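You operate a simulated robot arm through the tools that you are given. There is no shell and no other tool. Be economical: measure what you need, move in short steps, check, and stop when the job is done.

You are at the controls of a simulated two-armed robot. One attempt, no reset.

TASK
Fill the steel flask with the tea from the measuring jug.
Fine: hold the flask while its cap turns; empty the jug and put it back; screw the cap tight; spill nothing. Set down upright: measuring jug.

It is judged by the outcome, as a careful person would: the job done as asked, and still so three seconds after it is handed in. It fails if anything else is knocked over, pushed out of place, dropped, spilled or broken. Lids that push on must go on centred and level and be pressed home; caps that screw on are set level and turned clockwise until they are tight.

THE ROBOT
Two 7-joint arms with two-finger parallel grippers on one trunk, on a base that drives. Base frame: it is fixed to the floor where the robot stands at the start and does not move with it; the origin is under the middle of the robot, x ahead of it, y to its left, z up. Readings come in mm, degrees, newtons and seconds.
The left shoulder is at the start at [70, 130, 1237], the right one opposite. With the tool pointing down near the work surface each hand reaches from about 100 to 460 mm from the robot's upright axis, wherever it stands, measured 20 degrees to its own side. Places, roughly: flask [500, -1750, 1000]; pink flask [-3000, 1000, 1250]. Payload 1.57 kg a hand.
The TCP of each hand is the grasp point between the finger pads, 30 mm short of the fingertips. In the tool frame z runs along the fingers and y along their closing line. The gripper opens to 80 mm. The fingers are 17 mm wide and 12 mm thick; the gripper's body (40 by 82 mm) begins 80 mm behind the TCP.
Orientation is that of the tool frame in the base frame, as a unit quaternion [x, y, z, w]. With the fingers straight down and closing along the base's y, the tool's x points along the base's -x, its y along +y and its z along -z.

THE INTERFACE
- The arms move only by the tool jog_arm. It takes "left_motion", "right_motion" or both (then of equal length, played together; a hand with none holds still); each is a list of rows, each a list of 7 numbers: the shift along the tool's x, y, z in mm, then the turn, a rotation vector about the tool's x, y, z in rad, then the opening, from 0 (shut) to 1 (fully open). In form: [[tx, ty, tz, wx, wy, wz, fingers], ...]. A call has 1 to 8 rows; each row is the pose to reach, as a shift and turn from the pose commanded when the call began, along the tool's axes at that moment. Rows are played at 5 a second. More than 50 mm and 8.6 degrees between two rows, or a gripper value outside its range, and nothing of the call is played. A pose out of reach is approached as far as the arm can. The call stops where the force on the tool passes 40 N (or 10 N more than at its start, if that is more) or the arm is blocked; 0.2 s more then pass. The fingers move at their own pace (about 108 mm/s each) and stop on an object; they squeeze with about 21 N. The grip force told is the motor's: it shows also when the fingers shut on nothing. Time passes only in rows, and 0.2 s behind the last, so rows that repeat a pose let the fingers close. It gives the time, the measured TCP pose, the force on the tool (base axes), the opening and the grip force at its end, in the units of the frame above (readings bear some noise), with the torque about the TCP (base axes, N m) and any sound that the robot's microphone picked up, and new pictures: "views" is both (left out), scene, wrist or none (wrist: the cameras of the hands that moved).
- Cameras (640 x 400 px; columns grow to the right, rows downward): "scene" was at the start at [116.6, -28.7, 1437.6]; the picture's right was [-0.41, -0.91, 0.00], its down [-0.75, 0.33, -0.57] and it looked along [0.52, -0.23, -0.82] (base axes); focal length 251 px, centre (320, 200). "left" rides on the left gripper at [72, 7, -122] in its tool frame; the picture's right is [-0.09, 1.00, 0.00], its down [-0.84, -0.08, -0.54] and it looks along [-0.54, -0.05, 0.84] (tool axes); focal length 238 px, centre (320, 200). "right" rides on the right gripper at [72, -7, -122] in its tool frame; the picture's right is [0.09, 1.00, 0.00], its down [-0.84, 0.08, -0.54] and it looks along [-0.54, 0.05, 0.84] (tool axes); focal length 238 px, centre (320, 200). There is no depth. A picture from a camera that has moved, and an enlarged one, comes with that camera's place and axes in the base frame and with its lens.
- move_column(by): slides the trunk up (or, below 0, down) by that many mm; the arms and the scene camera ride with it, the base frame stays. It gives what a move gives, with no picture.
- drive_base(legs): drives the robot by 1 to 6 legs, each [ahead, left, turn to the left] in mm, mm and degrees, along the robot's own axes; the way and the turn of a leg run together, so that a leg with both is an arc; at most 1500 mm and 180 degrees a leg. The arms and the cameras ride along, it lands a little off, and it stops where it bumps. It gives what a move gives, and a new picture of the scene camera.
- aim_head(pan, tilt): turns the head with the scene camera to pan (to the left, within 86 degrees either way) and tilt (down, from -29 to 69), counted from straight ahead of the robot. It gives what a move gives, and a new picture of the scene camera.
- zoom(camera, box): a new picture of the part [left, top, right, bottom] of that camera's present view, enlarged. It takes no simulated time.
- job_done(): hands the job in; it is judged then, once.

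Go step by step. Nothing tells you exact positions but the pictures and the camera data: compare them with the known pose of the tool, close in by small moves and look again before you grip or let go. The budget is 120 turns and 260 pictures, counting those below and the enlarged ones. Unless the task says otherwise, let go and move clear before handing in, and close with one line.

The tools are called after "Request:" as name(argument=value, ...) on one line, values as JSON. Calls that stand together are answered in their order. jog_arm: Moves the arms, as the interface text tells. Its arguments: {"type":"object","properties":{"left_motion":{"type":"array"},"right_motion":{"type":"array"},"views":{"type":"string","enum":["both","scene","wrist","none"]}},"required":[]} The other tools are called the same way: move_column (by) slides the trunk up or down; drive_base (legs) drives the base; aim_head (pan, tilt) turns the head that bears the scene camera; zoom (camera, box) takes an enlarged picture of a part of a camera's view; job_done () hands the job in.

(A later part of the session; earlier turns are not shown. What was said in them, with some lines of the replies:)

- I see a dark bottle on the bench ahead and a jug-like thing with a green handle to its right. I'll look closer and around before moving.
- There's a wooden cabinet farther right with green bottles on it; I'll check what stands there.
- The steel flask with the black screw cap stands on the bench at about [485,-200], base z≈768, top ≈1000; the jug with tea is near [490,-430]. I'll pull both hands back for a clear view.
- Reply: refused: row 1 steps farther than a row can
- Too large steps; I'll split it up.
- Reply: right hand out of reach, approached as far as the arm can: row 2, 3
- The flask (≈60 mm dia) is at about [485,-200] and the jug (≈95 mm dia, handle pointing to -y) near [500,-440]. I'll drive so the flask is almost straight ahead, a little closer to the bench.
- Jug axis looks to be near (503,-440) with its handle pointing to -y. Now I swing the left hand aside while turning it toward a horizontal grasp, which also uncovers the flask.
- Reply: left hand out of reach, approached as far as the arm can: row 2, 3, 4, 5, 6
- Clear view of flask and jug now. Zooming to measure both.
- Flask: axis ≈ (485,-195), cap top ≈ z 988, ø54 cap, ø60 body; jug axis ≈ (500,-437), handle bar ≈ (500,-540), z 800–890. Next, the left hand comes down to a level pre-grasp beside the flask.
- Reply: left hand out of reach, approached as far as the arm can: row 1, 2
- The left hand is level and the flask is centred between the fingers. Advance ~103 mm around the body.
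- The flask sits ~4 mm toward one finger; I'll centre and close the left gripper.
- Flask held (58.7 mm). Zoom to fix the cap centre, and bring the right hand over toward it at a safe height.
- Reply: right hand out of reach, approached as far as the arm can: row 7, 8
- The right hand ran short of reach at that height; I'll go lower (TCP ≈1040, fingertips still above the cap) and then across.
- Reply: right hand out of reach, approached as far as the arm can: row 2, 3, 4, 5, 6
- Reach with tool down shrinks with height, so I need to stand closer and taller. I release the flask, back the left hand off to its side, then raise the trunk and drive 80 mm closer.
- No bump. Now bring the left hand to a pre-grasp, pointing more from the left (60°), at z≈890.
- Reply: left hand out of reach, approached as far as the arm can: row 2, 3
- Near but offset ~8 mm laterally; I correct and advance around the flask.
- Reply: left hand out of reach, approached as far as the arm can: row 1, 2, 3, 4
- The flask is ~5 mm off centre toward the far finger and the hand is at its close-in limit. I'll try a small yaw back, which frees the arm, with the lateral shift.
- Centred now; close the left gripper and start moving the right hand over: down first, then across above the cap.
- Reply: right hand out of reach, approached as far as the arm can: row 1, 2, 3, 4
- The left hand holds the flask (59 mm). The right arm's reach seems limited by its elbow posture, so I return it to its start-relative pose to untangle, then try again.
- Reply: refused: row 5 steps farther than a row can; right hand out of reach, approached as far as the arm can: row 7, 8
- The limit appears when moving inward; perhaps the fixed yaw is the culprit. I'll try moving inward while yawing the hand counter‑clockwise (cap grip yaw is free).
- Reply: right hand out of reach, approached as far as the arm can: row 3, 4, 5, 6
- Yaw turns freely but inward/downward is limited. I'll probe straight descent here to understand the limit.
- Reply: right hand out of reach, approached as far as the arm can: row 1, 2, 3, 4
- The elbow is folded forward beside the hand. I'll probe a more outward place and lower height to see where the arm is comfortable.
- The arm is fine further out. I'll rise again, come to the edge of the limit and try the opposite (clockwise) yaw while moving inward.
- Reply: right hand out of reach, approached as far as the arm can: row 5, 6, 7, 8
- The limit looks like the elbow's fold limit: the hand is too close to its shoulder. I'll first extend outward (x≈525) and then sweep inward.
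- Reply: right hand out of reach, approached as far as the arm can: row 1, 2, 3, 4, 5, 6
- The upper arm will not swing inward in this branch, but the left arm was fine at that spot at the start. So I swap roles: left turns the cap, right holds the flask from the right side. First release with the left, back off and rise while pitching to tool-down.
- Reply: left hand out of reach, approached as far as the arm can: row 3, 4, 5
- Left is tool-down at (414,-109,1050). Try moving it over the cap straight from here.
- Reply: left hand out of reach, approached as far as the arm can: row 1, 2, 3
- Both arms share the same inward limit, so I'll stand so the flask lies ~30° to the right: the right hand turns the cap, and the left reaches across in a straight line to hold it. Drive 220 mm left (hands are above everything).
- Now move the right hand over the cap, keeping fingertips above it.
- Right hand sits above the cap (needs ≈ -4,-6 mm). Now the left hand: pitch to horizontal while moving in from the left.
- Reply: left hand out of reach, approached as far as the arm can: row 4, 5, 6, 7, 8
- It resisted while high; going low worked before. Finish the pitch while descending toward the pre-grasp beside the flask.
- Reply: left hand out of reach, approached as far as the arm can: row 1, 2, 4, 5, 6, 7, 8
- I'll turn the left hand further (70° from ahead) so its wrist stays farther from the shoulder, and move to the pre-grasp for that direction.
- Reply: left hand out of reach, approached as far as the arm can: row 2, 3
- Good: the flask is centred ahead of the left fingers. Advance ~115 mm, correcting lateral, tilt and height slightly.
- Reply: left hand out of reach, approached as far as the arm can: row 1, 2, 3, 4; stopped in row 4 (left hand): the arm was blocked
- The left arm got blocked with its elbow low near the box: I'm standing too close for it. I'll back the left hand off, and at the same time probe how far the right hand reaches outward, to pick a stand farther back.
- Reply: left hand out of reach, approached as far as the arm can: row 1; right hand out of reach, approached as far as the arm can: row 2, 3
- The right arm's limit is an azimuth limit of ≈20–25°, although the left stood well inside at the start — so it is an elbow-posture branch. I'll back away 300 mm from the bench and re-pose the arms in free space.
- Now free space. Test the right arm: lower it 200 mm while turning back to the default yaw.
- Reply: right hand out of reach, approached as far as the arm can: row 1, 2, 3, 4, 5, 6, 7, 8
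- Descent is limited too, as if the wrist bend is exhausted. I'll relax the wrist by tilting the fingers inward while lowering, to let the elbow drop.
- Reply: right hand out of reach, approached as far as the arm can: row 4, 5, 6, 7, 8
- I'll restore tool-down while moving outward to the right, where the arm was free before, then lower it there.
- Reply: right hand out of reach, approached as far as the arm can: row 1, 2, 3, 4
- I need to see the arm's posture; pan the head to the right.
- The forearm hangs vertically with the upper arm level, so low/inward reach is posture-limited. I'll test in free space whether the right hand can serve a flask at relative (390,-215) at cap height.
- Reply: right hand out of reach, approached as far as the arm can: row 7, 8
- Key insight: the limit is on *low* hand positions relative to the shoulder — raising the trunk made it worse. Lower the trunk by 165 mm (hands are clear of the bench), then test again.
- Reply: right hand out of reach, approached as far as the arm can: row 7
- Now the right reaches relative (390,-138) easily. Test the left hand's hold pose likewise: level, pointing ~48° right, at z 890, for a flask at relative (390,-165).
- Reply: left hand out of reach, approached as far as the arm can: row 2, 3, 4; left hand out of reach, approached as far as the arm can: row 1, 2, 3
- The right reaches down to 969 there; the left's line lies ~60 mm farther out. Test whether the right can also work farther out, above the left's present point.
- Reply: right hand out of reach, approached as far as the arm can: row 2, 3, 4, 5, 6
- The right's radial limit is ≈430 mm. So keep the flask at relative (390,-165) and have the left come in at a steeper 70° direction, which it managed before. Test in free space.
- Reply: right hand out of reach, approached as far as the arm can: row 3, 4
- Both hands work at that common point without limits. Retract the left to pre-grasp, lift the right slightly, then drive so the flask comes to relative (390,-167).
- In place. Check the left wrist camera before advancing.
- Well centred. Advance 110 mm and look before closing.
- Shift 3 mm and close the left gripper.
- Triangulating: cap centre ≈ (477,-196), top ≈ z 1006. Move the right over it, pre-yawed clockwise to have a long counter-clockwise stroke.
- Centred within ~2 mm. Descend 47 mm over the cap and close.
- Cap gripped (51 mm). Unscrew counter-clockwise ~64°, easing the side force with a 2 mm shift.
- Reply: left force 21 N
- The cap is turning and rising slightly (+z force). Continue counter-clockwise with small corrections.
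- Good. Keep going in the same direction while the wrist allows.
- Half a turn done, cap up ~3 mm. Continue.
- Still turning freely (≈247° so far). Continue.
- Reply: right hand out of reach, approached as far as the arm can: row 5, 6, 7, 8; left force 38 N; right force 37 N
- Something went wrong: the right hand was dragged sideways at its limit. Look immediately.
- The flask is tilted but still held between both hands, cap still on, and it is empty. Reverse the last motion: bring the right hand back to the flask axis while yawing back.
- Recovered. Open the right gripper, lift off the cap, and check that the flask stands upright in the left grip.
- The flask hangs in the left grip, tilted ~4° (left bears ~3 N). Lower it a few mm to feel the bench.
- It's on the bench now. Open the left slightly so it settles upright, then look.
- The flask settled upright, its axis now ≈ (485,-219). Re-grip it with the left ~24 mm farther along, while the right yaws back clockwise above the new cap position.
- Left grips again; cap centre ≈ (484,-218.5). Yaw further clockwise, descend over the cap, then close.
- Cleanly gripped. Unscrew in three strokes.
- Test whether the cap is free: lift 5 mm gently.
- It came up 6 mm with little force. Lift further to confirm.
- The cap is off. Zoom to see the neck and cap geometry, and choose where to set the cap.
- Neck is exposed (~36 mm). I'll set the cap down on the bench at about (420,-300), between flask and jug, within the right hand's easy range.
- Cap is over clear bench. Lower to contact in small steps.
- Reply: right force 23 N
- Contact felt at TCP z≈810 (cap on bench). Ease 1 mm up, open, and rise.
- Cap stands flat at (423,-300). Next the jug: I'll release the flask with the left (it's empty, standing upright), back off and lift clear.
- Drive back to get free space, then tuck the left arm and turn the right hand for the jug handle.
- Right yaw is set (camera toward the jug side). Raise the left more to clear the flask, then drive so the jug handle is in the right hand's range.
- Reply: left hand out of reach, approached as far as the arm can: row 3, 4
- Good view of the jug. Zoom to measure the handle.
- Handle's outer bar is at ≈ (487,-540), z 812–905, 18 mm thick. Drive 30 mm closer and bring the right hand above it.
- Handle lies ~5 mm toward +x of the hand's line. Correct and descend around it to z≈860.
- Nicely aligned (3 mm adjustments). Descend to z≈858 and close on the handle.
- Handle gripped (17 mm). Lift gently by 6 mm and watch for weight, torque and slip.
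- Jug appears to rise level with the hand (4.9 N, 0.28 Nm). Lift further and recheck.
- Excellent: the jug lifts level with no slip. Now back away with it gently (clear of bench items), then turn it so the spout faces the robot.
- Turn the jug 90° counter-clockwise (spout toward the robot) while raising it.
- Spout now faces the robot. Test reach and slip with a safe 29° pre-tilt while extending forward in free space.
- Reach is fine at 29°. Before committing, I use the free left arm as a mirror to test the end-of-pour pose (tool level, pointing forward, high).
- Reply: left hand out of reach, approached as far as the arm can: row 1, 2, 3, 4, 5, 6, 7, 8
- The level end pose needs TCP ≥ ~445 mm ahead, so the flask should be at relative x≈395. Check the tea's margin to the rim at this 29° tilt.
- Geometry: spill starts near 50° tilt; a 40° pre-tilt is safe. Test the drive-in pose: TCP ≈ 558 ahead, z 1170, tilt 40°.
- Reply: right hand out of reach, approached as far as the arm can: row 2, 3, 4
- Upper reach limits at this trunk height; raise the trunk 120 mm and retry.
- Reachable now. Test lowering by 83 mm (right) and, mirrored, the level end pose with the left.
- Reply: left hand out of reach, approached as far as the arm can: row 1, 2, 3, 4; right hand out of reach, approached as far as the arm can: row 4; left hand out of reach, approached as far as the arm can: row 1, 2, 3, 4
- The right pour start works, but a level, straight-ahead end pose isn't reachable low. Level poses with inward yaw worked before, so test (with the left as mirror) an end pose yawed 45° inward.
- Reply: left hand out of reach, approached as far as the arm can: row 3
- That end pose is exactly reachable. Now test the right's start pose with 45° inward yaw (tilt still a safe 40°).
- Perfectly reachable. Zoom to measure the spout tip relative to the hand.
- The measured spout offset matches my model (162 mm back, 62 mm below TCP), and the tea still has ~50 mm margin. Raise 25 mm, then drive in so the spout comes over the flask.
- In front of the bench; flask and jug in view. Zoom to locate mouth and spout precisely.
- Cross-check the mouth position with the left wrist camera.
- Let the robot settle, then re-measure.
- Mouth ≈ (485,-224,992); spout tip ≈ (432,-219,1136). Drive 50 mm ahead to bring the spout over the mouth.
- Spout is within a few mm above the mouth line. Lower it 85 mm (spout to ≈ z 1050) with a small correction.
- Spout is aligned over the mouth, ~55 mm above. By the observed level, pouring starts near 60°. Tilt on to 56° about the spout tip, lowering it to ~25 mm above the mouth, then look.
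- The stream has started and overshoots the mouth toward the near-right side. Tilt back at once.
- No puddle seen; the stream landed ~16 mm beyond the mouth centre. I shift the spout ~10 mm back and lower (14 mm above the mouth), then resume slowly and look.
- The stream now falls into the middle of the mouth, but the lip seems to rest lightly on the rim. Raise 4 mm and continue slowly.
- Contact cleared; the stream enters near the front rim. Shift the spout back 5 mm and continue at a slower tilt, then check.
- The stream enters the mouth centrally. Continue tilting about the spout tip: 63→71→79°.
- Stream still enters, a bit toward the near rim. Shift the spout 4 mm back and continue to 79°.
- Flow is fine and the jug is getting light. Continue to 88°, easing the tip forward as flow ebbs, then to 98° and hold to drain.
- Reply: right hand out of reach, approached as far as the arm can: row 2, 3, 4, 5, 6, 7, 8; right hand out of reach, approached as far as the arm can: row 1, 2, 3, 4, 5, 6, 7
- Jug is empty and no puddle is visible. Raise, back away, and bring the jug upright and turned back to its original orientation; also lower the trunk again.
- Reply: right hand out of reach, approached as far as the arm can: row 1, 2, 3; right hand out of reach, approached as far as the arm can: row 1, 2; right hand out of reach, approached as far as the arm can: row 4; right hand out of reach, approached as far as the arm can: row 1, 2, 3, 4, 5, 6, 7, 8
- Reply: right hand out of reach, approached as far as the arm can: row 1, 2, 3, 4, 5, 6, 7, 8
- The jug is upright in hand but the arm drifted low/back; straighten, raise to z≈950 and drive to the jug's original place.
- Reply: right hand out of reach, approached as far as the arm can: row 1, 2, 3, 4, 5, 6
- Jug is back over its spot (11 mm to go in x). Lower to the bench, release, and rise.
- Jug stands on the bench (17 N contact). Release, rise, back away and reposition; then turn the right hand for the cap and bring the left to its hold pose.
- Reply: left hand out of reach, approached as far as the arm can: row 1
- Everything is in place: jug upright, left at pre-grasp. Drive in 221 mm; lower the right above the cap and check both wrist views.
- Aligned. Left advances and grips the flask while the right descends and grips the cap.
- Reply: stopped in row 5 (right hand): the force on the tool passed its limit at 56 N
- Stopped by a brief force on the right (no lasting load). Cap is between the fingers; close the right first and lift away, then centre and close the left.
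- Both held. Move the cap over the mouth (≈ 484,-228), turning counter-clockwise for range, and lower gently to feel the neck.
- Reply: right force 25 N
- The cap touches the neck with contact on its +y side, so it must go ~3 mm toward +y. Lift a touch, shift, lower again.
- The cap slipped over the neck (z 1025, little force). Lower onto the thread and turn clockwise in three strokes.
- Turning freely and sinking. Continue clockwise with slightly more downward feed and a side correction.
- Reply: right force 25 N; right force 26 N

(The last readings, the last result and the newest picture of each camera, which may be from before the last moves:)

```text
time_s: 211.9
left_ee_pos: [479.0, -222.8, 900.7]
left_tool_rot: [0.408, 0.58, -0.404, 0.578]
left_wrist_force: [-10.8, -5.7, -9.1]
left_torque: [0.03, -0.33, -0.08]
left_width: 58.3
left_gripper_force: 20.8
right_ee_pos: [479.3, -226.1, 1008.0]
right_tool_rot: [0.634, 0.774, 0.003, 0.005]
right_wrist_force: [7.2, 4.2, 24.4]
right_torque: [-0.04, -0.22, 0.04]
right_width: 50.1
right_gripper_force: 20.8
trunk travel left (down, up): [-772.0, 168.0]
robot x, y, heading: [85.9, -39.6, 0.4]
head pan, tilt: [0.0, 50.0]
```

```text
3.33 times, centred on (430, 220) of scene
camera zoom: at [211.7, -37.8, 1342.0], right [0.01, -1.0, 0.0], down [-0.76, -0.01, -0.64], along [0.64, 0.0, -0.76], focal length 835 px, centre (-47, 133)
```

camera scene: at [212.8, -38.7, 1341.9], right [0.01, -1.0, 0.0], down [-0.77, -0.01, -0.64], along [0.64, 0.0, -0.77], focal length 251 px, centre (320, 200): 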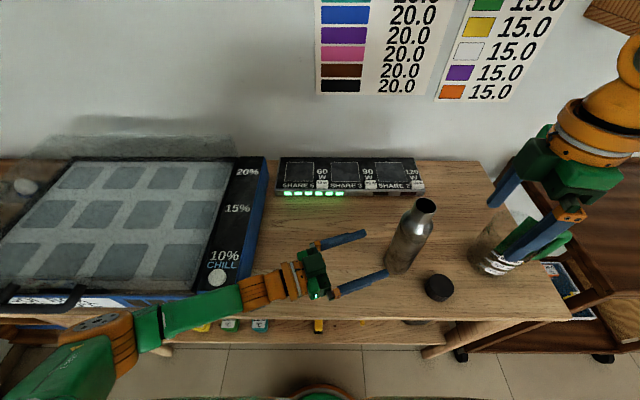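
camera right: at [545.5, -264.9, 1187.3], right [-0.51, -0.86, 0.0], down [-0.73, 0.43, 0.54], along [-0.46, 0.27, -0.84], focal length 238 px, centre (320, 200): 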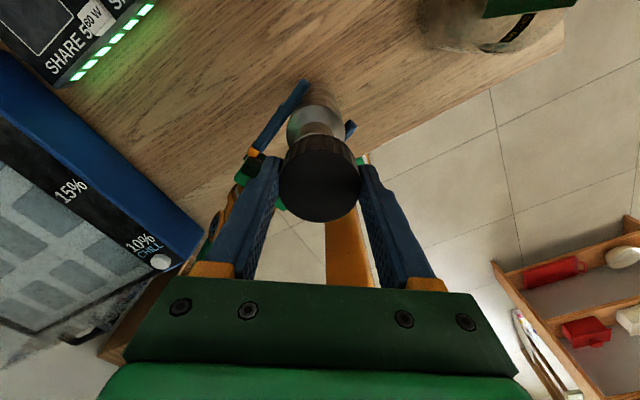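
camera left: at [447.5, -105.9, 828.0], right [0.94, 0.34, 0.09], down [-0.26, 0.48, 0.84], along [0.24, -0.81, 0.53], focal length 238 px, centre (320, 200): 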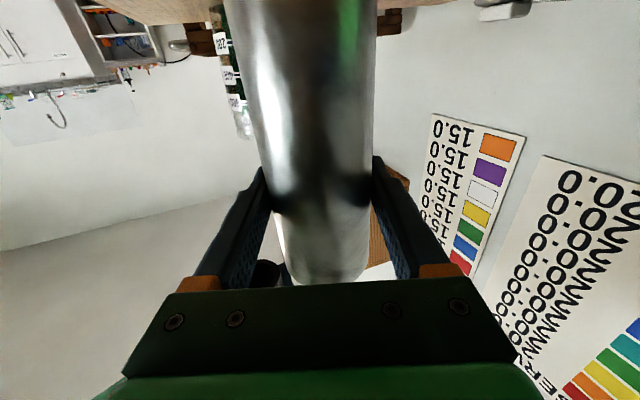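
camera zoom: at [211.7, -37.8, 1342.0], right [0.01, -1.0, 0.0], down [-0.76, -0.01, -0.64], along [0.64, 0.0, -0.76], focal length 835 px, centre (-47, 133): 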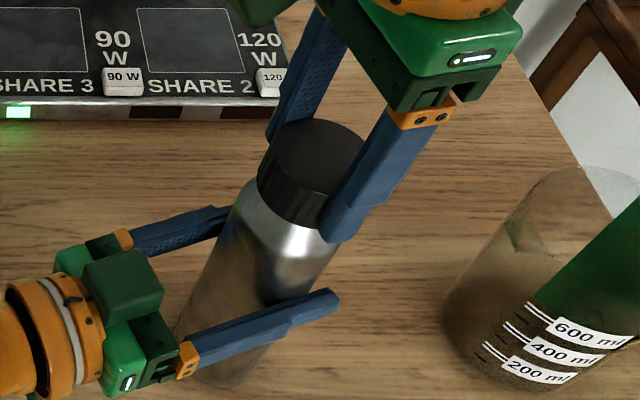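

Threaded and level, sinking as it turns (1012→1008). Re-grip: open, swing back counter-clockwise around the cap, close and turn clockwise again.

Request:
jog_arm(right_motion=[[0, 0, 0, 0, 0, 0, 1], [0, 0, 0, 0, 0, 0, 1], [0, 0, 0, 0, 0, -0.14, 1], [0, 0, 0, 0, 0, -0.28, 1], [0, 0, 0, 0, 0, -0.42, 1], [0, 0, 0, 0, 0, -0.56, 1], [0, 0, 0, 0, 0, -0.7, 1], [0, 0, 0, 0, 0, -0.84, 1]], views="none")

Request:
jog_arm(right_motion=[[0, 0, 0, 0, 0, -0.14, 1], [0, 0, 0, 0, 0, -0.28, 1], [0, 0, 0, 0, 0, -0.42, 1], [0, 0, 0, 0, 0, -0.56, 1], [0, 0, 0, 0, 0, -0.7, 1], [0, 0, 0, 0, 0, -0.84, 1], [0, 0, 0, 0, 0, -0.98, 1], [0, 0, 0, 0, 0, -1.12, 1]], views="none")

Request:
jog_arm(right_motion=[[0, 0, 0, 0, 0, -0.14, 1], [0, 0, 0, 0, 0, -0.28, 1], [0, 0, 0, 0, 0, -0.42, 1], [0, 0, 0, 0, 0, -0.56, 1], [0, 0, 0, 0, 0, -0.7, 1], [0, 0, 0, 0, 0, -0.84, 1], [0, 0, 0, 0, 0, -0.98, 1], [0, 0, 0, 0, 0, -1.12, 1]], views="none")

Request:
jog_arm(right_motion=[[0, 0, 0, 0, 0, -0.14, 1], [0, 0, 0, 0, 0, -0.28, 1], [0, 0, 0, 0, 0, -0.42, 1], [0, 0, 0, 0, 0, -0.56, 1], [0, 0, 0, 0, 0, -0.7, 1], [0, 0, 0, 0, 0, -0.84, 1], [0, 0, 0, 0, 0, -0.98, 1], [0, 0, 0, 0, 0, -1.05, 1]], views="none")

Request:
jog_arm(right_motion=[[0, 0, 0, 0, 0, 0, 0.5], [0, 0, 0, 0, 0, 0, 0], [0, 0, 0, 0, 0, 0, 0], [0, 0, 0.3, 0, 0, 0.14, 0], [0, 0, 0.6, 0, 0, 0.28, 0], [0, 0, 0.9, 0, 0, 0.42, 0], [0, 0, 1.2, 0, 0, 0.56, 0], [0, 0, 1.5, 0, 0, 0.7, 0]], views="wrist")

```text
time_s: 213.7
left_ee_pos: [482.2, -222.7, 900.2]
left_tool_rot: [0.405, 0.581, -0.404, 0.579]
left_wrist_force: [5.0, -0.6, 9.4]
left_torque: [-0.44, -0.4, 0.12]
left_width: 58.3
left_gripper_force: 21.4
right_ee_pos: [481.1, -225.9, 1008.0]
right_tool_rot: [0.26, 0.966, -0.001, 0.003]
right_wrist_force: [-0.1, 0.3, -0.6]
right_torque: [0.04, 0.03, 0.04]
right_width: 79.9
right_gripper_force: 0.0
trunk travel left (down, up): [-772.0, 168.0]
robot x, y, heading: [87.9, -41.4, 0.6]
head pan, tilt: [0.0, 50.0]
```

```text
time_s: 215.5
left_ee_pos: [482.0, -222.1, 899.4]
left_tool_rot: [0.405, 0.581, -0.404, 0.579]
left_wrist_force: [4.8, 0.7, 10.1]
left_torque: [-0.35, -0.31, 0.09]
left_width: 58.6
left_gripper_force: 21.2
right_ee_pos: [480.6, -225.7, 1007.2]
right_tool_rot: [-0.292, 0.956, -0.001, 0.002]
right_wrist_force: [0.6, -0.5, -0.1]
right_torque: [0.01, -0.02, 0.0]
right_width: 79.9
right_gripper_force: 0.0
trunk travel left (down, up): [-772.0, 168.0]
robot x, y, heading: [90.6, -38.6, 0.4]
head pan, tilt: [0.0, 50.0]
```

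```text
time_s: 217.3
left_ee_pos: [481.8, -222.5, 899.8]
left_tool_rot: [0.405, 0.581, -0.403, 0.579]
left_wrist_force: [3.0, 1.0, 8.4]
left_torque: [-0.15, -0.11, 0.07]
left_width: 58.4
left_gripper_force: 21.1
right_ee_pos: [482.6, -225.0, 1008.3]
right_tool_rot: [0.756, -0.655, 0.003, -0.001]
right_wrist_force: [0.7, 0.2, 0.2]
right_torque: [0.01, 0.05, 0.02]
right_width: 80.2
right_gripper_force: 0.1
trunk travel left (down, up): [-772.0, 168.0]
robot x, y, heading: [86.0, -38.4, 0.5]
head pan, tilt: [0.0, 50.0]
```

```text
time_s: 219.1
left_ee_pos: [481.6, -222.1, 899.2]
left_tool_rot: [0.406, 0.581, -0.404, 0.578]
left_wrist_force: [1.9, 2.2, 5.1]
left_torque: [0.0, 0.04, 0.06]
left_width: 58.5
left_gripper_force: 21.0
right_ee_pos: [482.3, -223.8, 1008.1]
right_tool_rot: [0.982, -0.188, 0.003, 0.001]
right_wrist_force: [0.0, 0.5, 0.0]
right_torque: [-0.02, 0.01, -0.04]
right_width: 79.8
right_gripper_force: 0.0
trunk travel left (down, up): [-772.0, 168.0]
robot x, y, heading: [87.3, -38.9, 0.5]
head pan, tilt: [0.0, 50.0]
```

```text
time_s: 220.9
left_ee_pos: [482.0, -221.9, 899.6]
left_tool_rot: [0.407, 0.581, -0.403, 0.578]
left_wrist_force: [0.4, -0.2, 0.0]
left_torque: [0.19, -0.54, 0.04]
left_width: 58.6
left_gripper_force: 21.5
right_ee_pos: [481.6, -223.8, 1007.3]
right_tool_rot: [0.857, -0.515, 0.004, -0.002]
right_wrist_force: [3.0, 2.5, 7.5]
right_torque: [-0.04, 0.05, 0.0]
right_width: 50.2
right_gripper_force: 21.4
trunk travel left (down, up): [-772.0, 168.0]
robot x, y, heading: [84.9, -40.6, 0.7]
head pan, tilt: [0.0, 50.0]
camera right: at [521.2, -283.7, 1128.7], right [-0.84, -0.55, 0.0], down [-0.46, 0.7, 0.54], along [-0.29, 0.45, -0.84], focal length 238 px, centre (320, 200)
5 turns are left
```

right: 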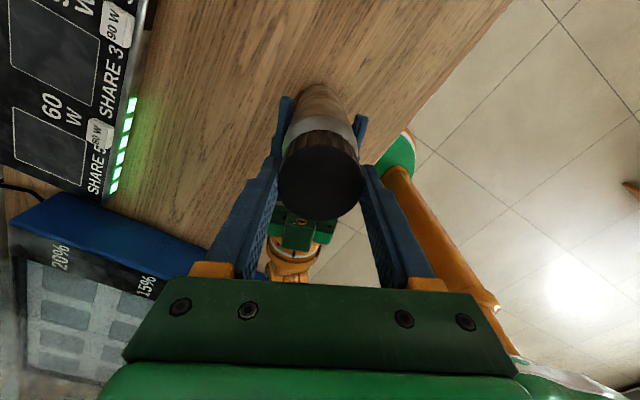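

Gripped again and turning. Continue clockwise three more strokes.

Request:
jog_arm(right_motion=[[0, 0, 0.2, 0, 0, 0.14, 0], [0, 0, 0.4, 0, 0, 0.28, 0], [0, 0, 0.6, 0, 0, 0.42, 0], [0, 0, 0.8, 0, 0, 0.56, 0], [0, 0, 1, 0, 0, 0.7, 0], [0, 0, 1.2, 0, 0, 0.84, 0], [0, 0, 1.3, 0, 0, 0.98, 0], [0, 0, 1.4, 0, 0, 1.12, 0]], views="none")

Request:
jog_arm(right_motion=[[0, 0, 0.2, 0, 0, 0.14, 0], [0, 0, 0.4, 0, 0, 0.28, 0], [0, 0, 0.6, 0, 0, 0.42, 0], [0, 0, 0.8, 0, 0, 0.56, 0], [0, 0, 1, 0, 0, 0.7, 0], [0, 0, 1.2, 0, 0, 0.84, 0], [0, 0, 1.3, 0, 0, 0.98, 0], [0, 0, 1.4, 0, 0, 1.12, 0]], views="none")

Request:
jog_arm(right_motion=[[0, 0, 0.2, 0, 0, 0.14, 0], [0, 0, 0.3, 0, 0, 0.28, 0], [0, 0, 0.4, 0, 0, 0.42, 0], [0, 0, 0.5, 0, 0, 0.56, 0], [0, 0, 0.6, 0, 0, 0.7, 0], [0, 0, 0.7, 0, 0, 0.84, 0], [0, 0, 0.8, 0, 0, 0.98, 0], [0, 0, 0.8, 0, 0, 1.1, 0]], views="none")

Request:
zoom(camera="scene", box=[370, 160, 490, 280])

```text
time_s: 222.7
left_ee_pos: [479.9, -223.7, 900.5]
left_tool_rot: [0.407, 0.58, -0.404, 0.578]
left_wrist_force: [-18.3, 0.8, -0.2]
left_torque: [-0.18, -0.5, -0.53]
left_width: 59.8
left_gripper_force: 21.2
right_ee_pos: [481.6, -228.0, 1005.7]
right_tool_rot: [-0.451, 0.892, -0.004, 0.004]
right_wrist_force: [16.6, -3.2, 4.4]
right_torque: [-0.37, -0.68, 0.51]
right_width: 50.3
right_gripper_force: 21.0
trunk travel left (down, up): [-772.0, 168.0]
robot x, y, heading: [86.5, -41.9, -0.0]
head pan, tilt: [0.0, 50.0]
```

```text
time_s: 224.5
left_ee_pos: [478.2, -223.2, 902.1]
left_tool_rot: [0.408, 0.579, -0.403, 0.579]
left_wrist_force: [-30.0, 1.5, -1.5]
left_torque: [-0.03, -0.53, -0.79]
left_width: 59.9
left_gripper_force: 21.2
right_ee_pos: [479.1, -227.0, 1005.0]
right_tool_rot: [0.09, 0.996, -0.001, 0.005]
right_wrist_force: [24.6, -2.5, 12.0]
right_torque: [-0.41, -1.16, 0.82]
right_width: 50.6
right_gripper_force: 20.7
trunk travel left (down, up): [-772.0, 168.0]
robot x, y, heading: [84.7, -37.4, 0.5]
head pan, tilt: [0.0, 50.0]
```

```text
time_s: 226.3
left_ee_pos: [480.3, -223.2, 899.9]
left_tool_rot: [0.407, 0.58, -0.404, 0.579]
left_wrist_force: [-17.0, 1.1, -1.4]
left_torque: [0.0, -0.64, -0.56]
left_width: 59.0
left_gripper_force: 21.0
right_ee_pos: [480.6, -226.8, 1003.4]
right_tool_rot: [0.597, 0.802, 0.002, 0.005]
right_wrist_force: [14.0, -1.2, 2.4]
right_torque: [0.02, -0.19, 0.48]
right_width: 50.4
right_gripper_force: 21.1
trunk travel left (down, up): [-772.0, 168.0]
robot x, y, heading: [85.5, -38.9, 0.7]
head pan, tilt: [0.0, 50.0]
```

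```text
3.33 times, centred on (430, 220) of scene
camera zoom: at [212.7, -38.6, 1341.8], right [0.01, -1.0, 0.0], down [-0.77, 0.0, -0.64], along [0.64, 0.0, -0.77], focal length 835 px, centre (-47, 133)
4 turns are left
```

zoom: 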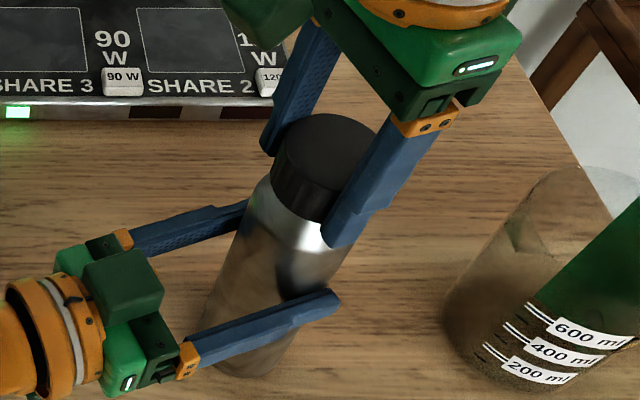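

The cap is tight (0.5–0.8 Nm resisted, seated at 1003). Release the cap and rise, then release the flask and back off; check.

Request:
jog_arm(right_motion=[[0, 0, 0, 0, 0, 0, 0.7], [0, 0, 0, 0, 0, 0, 1], [0, 0, 0, 0, 0, 0, 1], [0, 0, -25, 0, 0, 0, 1], [0, 0, -60, 0, 0, 0, 1], [0, 0, -90, 0, 0, 0, 1]], views="none")

Request:
jog_arm(left_motion=[[1, 0, 0, 0, 0, 0, 0], [1, 0, 0, 0, 0, 0, 0.78], [1, 0, 0, 0, 0, 0, 0.88], [1, 0, 0, 0, 0, 0, 1], [1, 0, 0, 0, 0, 0, 1]], views="wrist")

Request:
zoom(camera="scene", box=[340, 150, 500, 310])

```text
time_s: 227.7
left_ee_pos: [481.8, -223.1, 900.2]
left_tool_rot: [0.406, 0.581, -0.403, 0.579]
left_wrist_force: [-0.7, 1.3, 3.7]
left_torque: [0.16, 0.08, 0.01]
left_width: 58.6
left_gripper_force: 21.1
right_ee_pos: [480.2, -225.6, 1094.6]
right_tool_rot: [0.597, 0.802, 0.002, 0.003]
right_wrist_force: [0.2, 0.6, 0.1]
right_torque: [-0.01, -0.03, 0.0]
right_width: 80.1
right_gripper_force: 0.1
trunk travel left (down, up): [-772.0, 168.0]
robot x, y, heading: [88.8, -41.6, 0.4]
head pan, tilt: [0.0, 50.0]
```

```text
time_s: 228.9
left_ee_pos: [483.6, -222.4, 898.6]
left_tool_rot: [0.406, 0.581, -0.404, 0.578]
left_wrist_force: [-0.3, -0.3, 0.5]
left_torque: [-0.03, 0.0, 0.02]
left_width: 80.1
left_gripper_force: 0.1
right_ee_pos: [481.9, -225.2, 1094.9]
right_tool_rot: [0.597, 0.802, 0.001, 0.003]
right_wrist_force: [0.4, 0.5, -0.2]
right_torque: [0.0, -0.06, 0.04]
right_width: 80.2
right_gripper_force: 0.2
trunk travel left (down, up): [-772.0, 168.0]
robot x, y, heading: [87.2, -37.1, 0.7]
head pan, tilt: [0.0, 50.0]
camera left: at [447.5, -106.3, 827.0], right [0.94, 0.34, 0.09], down [-0.26, 0.48, 0.84], along [0.24, -0.81, 0.54], focal length 238 px, centre (320, 200)
```

left: 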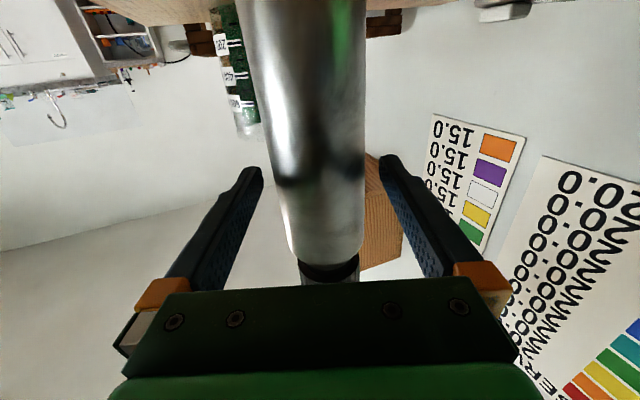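

```text
2.50 times, centred on (420, 230) of scene
camera zoom: at [214.9, -38.8, 1341.7], right [0.01, -1.0, 0.0], down [-0.77, 0.0, -0.64], along [0.64, 0.0, -0.77], focal length 626 px, centre (70, 125)
3 turns are left
```

zoom: 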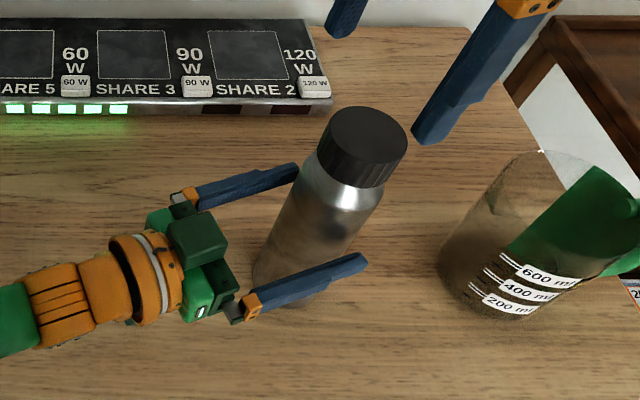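

Capped flask stands upright with the cap level and seated, the jug is empty and upright. Back the left hand straight off and clear.

Request:
jog_arm(left_motion=[[0, 0, -8, 0, 0, 0, 1], [0, 0, -40, 0, 0, 0, 1], [0, 0, -75, 0, 0, 0, 1], [0, 0, -112, 0, 0, 0, 1], [-30, 0, -125, 0, 0, 0, 1]], views="scene")

```text
time_s: 230.1
left_ee_pos: [438.9, -104.8, 929.4]
left_tool_rot: [0.407, 0.581, -0.404, 0.578]
left_wrist_force: [0.4, 0.3, 0.2]
left_torque: [0.02, 0.01, 0.02]
left_width: 80.1
left_gripper_force: 0.1
right_ee_pos: [480.5, -225.1, 1095.6]
right_tool_rot: [0.597, 0.802, 0.001, 0.004]
right_wrist_force: [-0.1, -1.0, 0.8]
right_torque: [-0.02, -0.02, 0.02]
right_width: 80.1
right_gripper_force: 0.1
trunk travel left (down, up): [-772.0, 168.0]
robot x, y, heading: [91.2, -40.2, 0.5]
head pan, tilt: [0.0, 50.0]
camera scene: at [214.4, -38.3, 1341.7], right [0.01, -1.0, 0.0], down [-0.77, -0.01, -0.64], along [0.64, 0.0, -0.77], focal length 251 px, centre (320, 200)
2 turns are left
```

scene: 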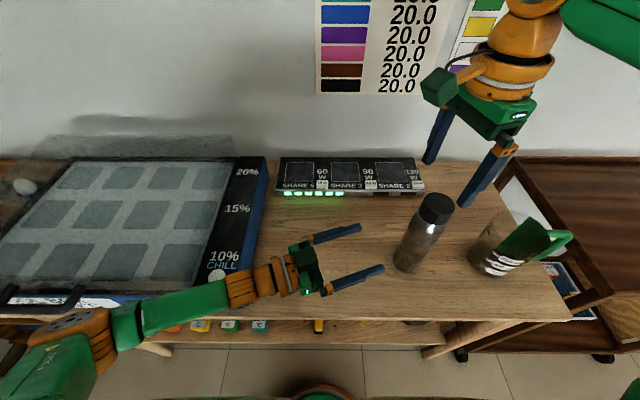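

Both hands are clear. The flask stands capped and the empty jug is back upright in its place, so I'm handing in.

Request:
job_done()

```text
The job is handed in.
```

The steel flask holds the tea with its cap screwed tight, and the empty measuring jug is back upright in its place. The first trickle may have touched or run over the flask's rim before I corrected the pour, though I saw no spill on the bench.
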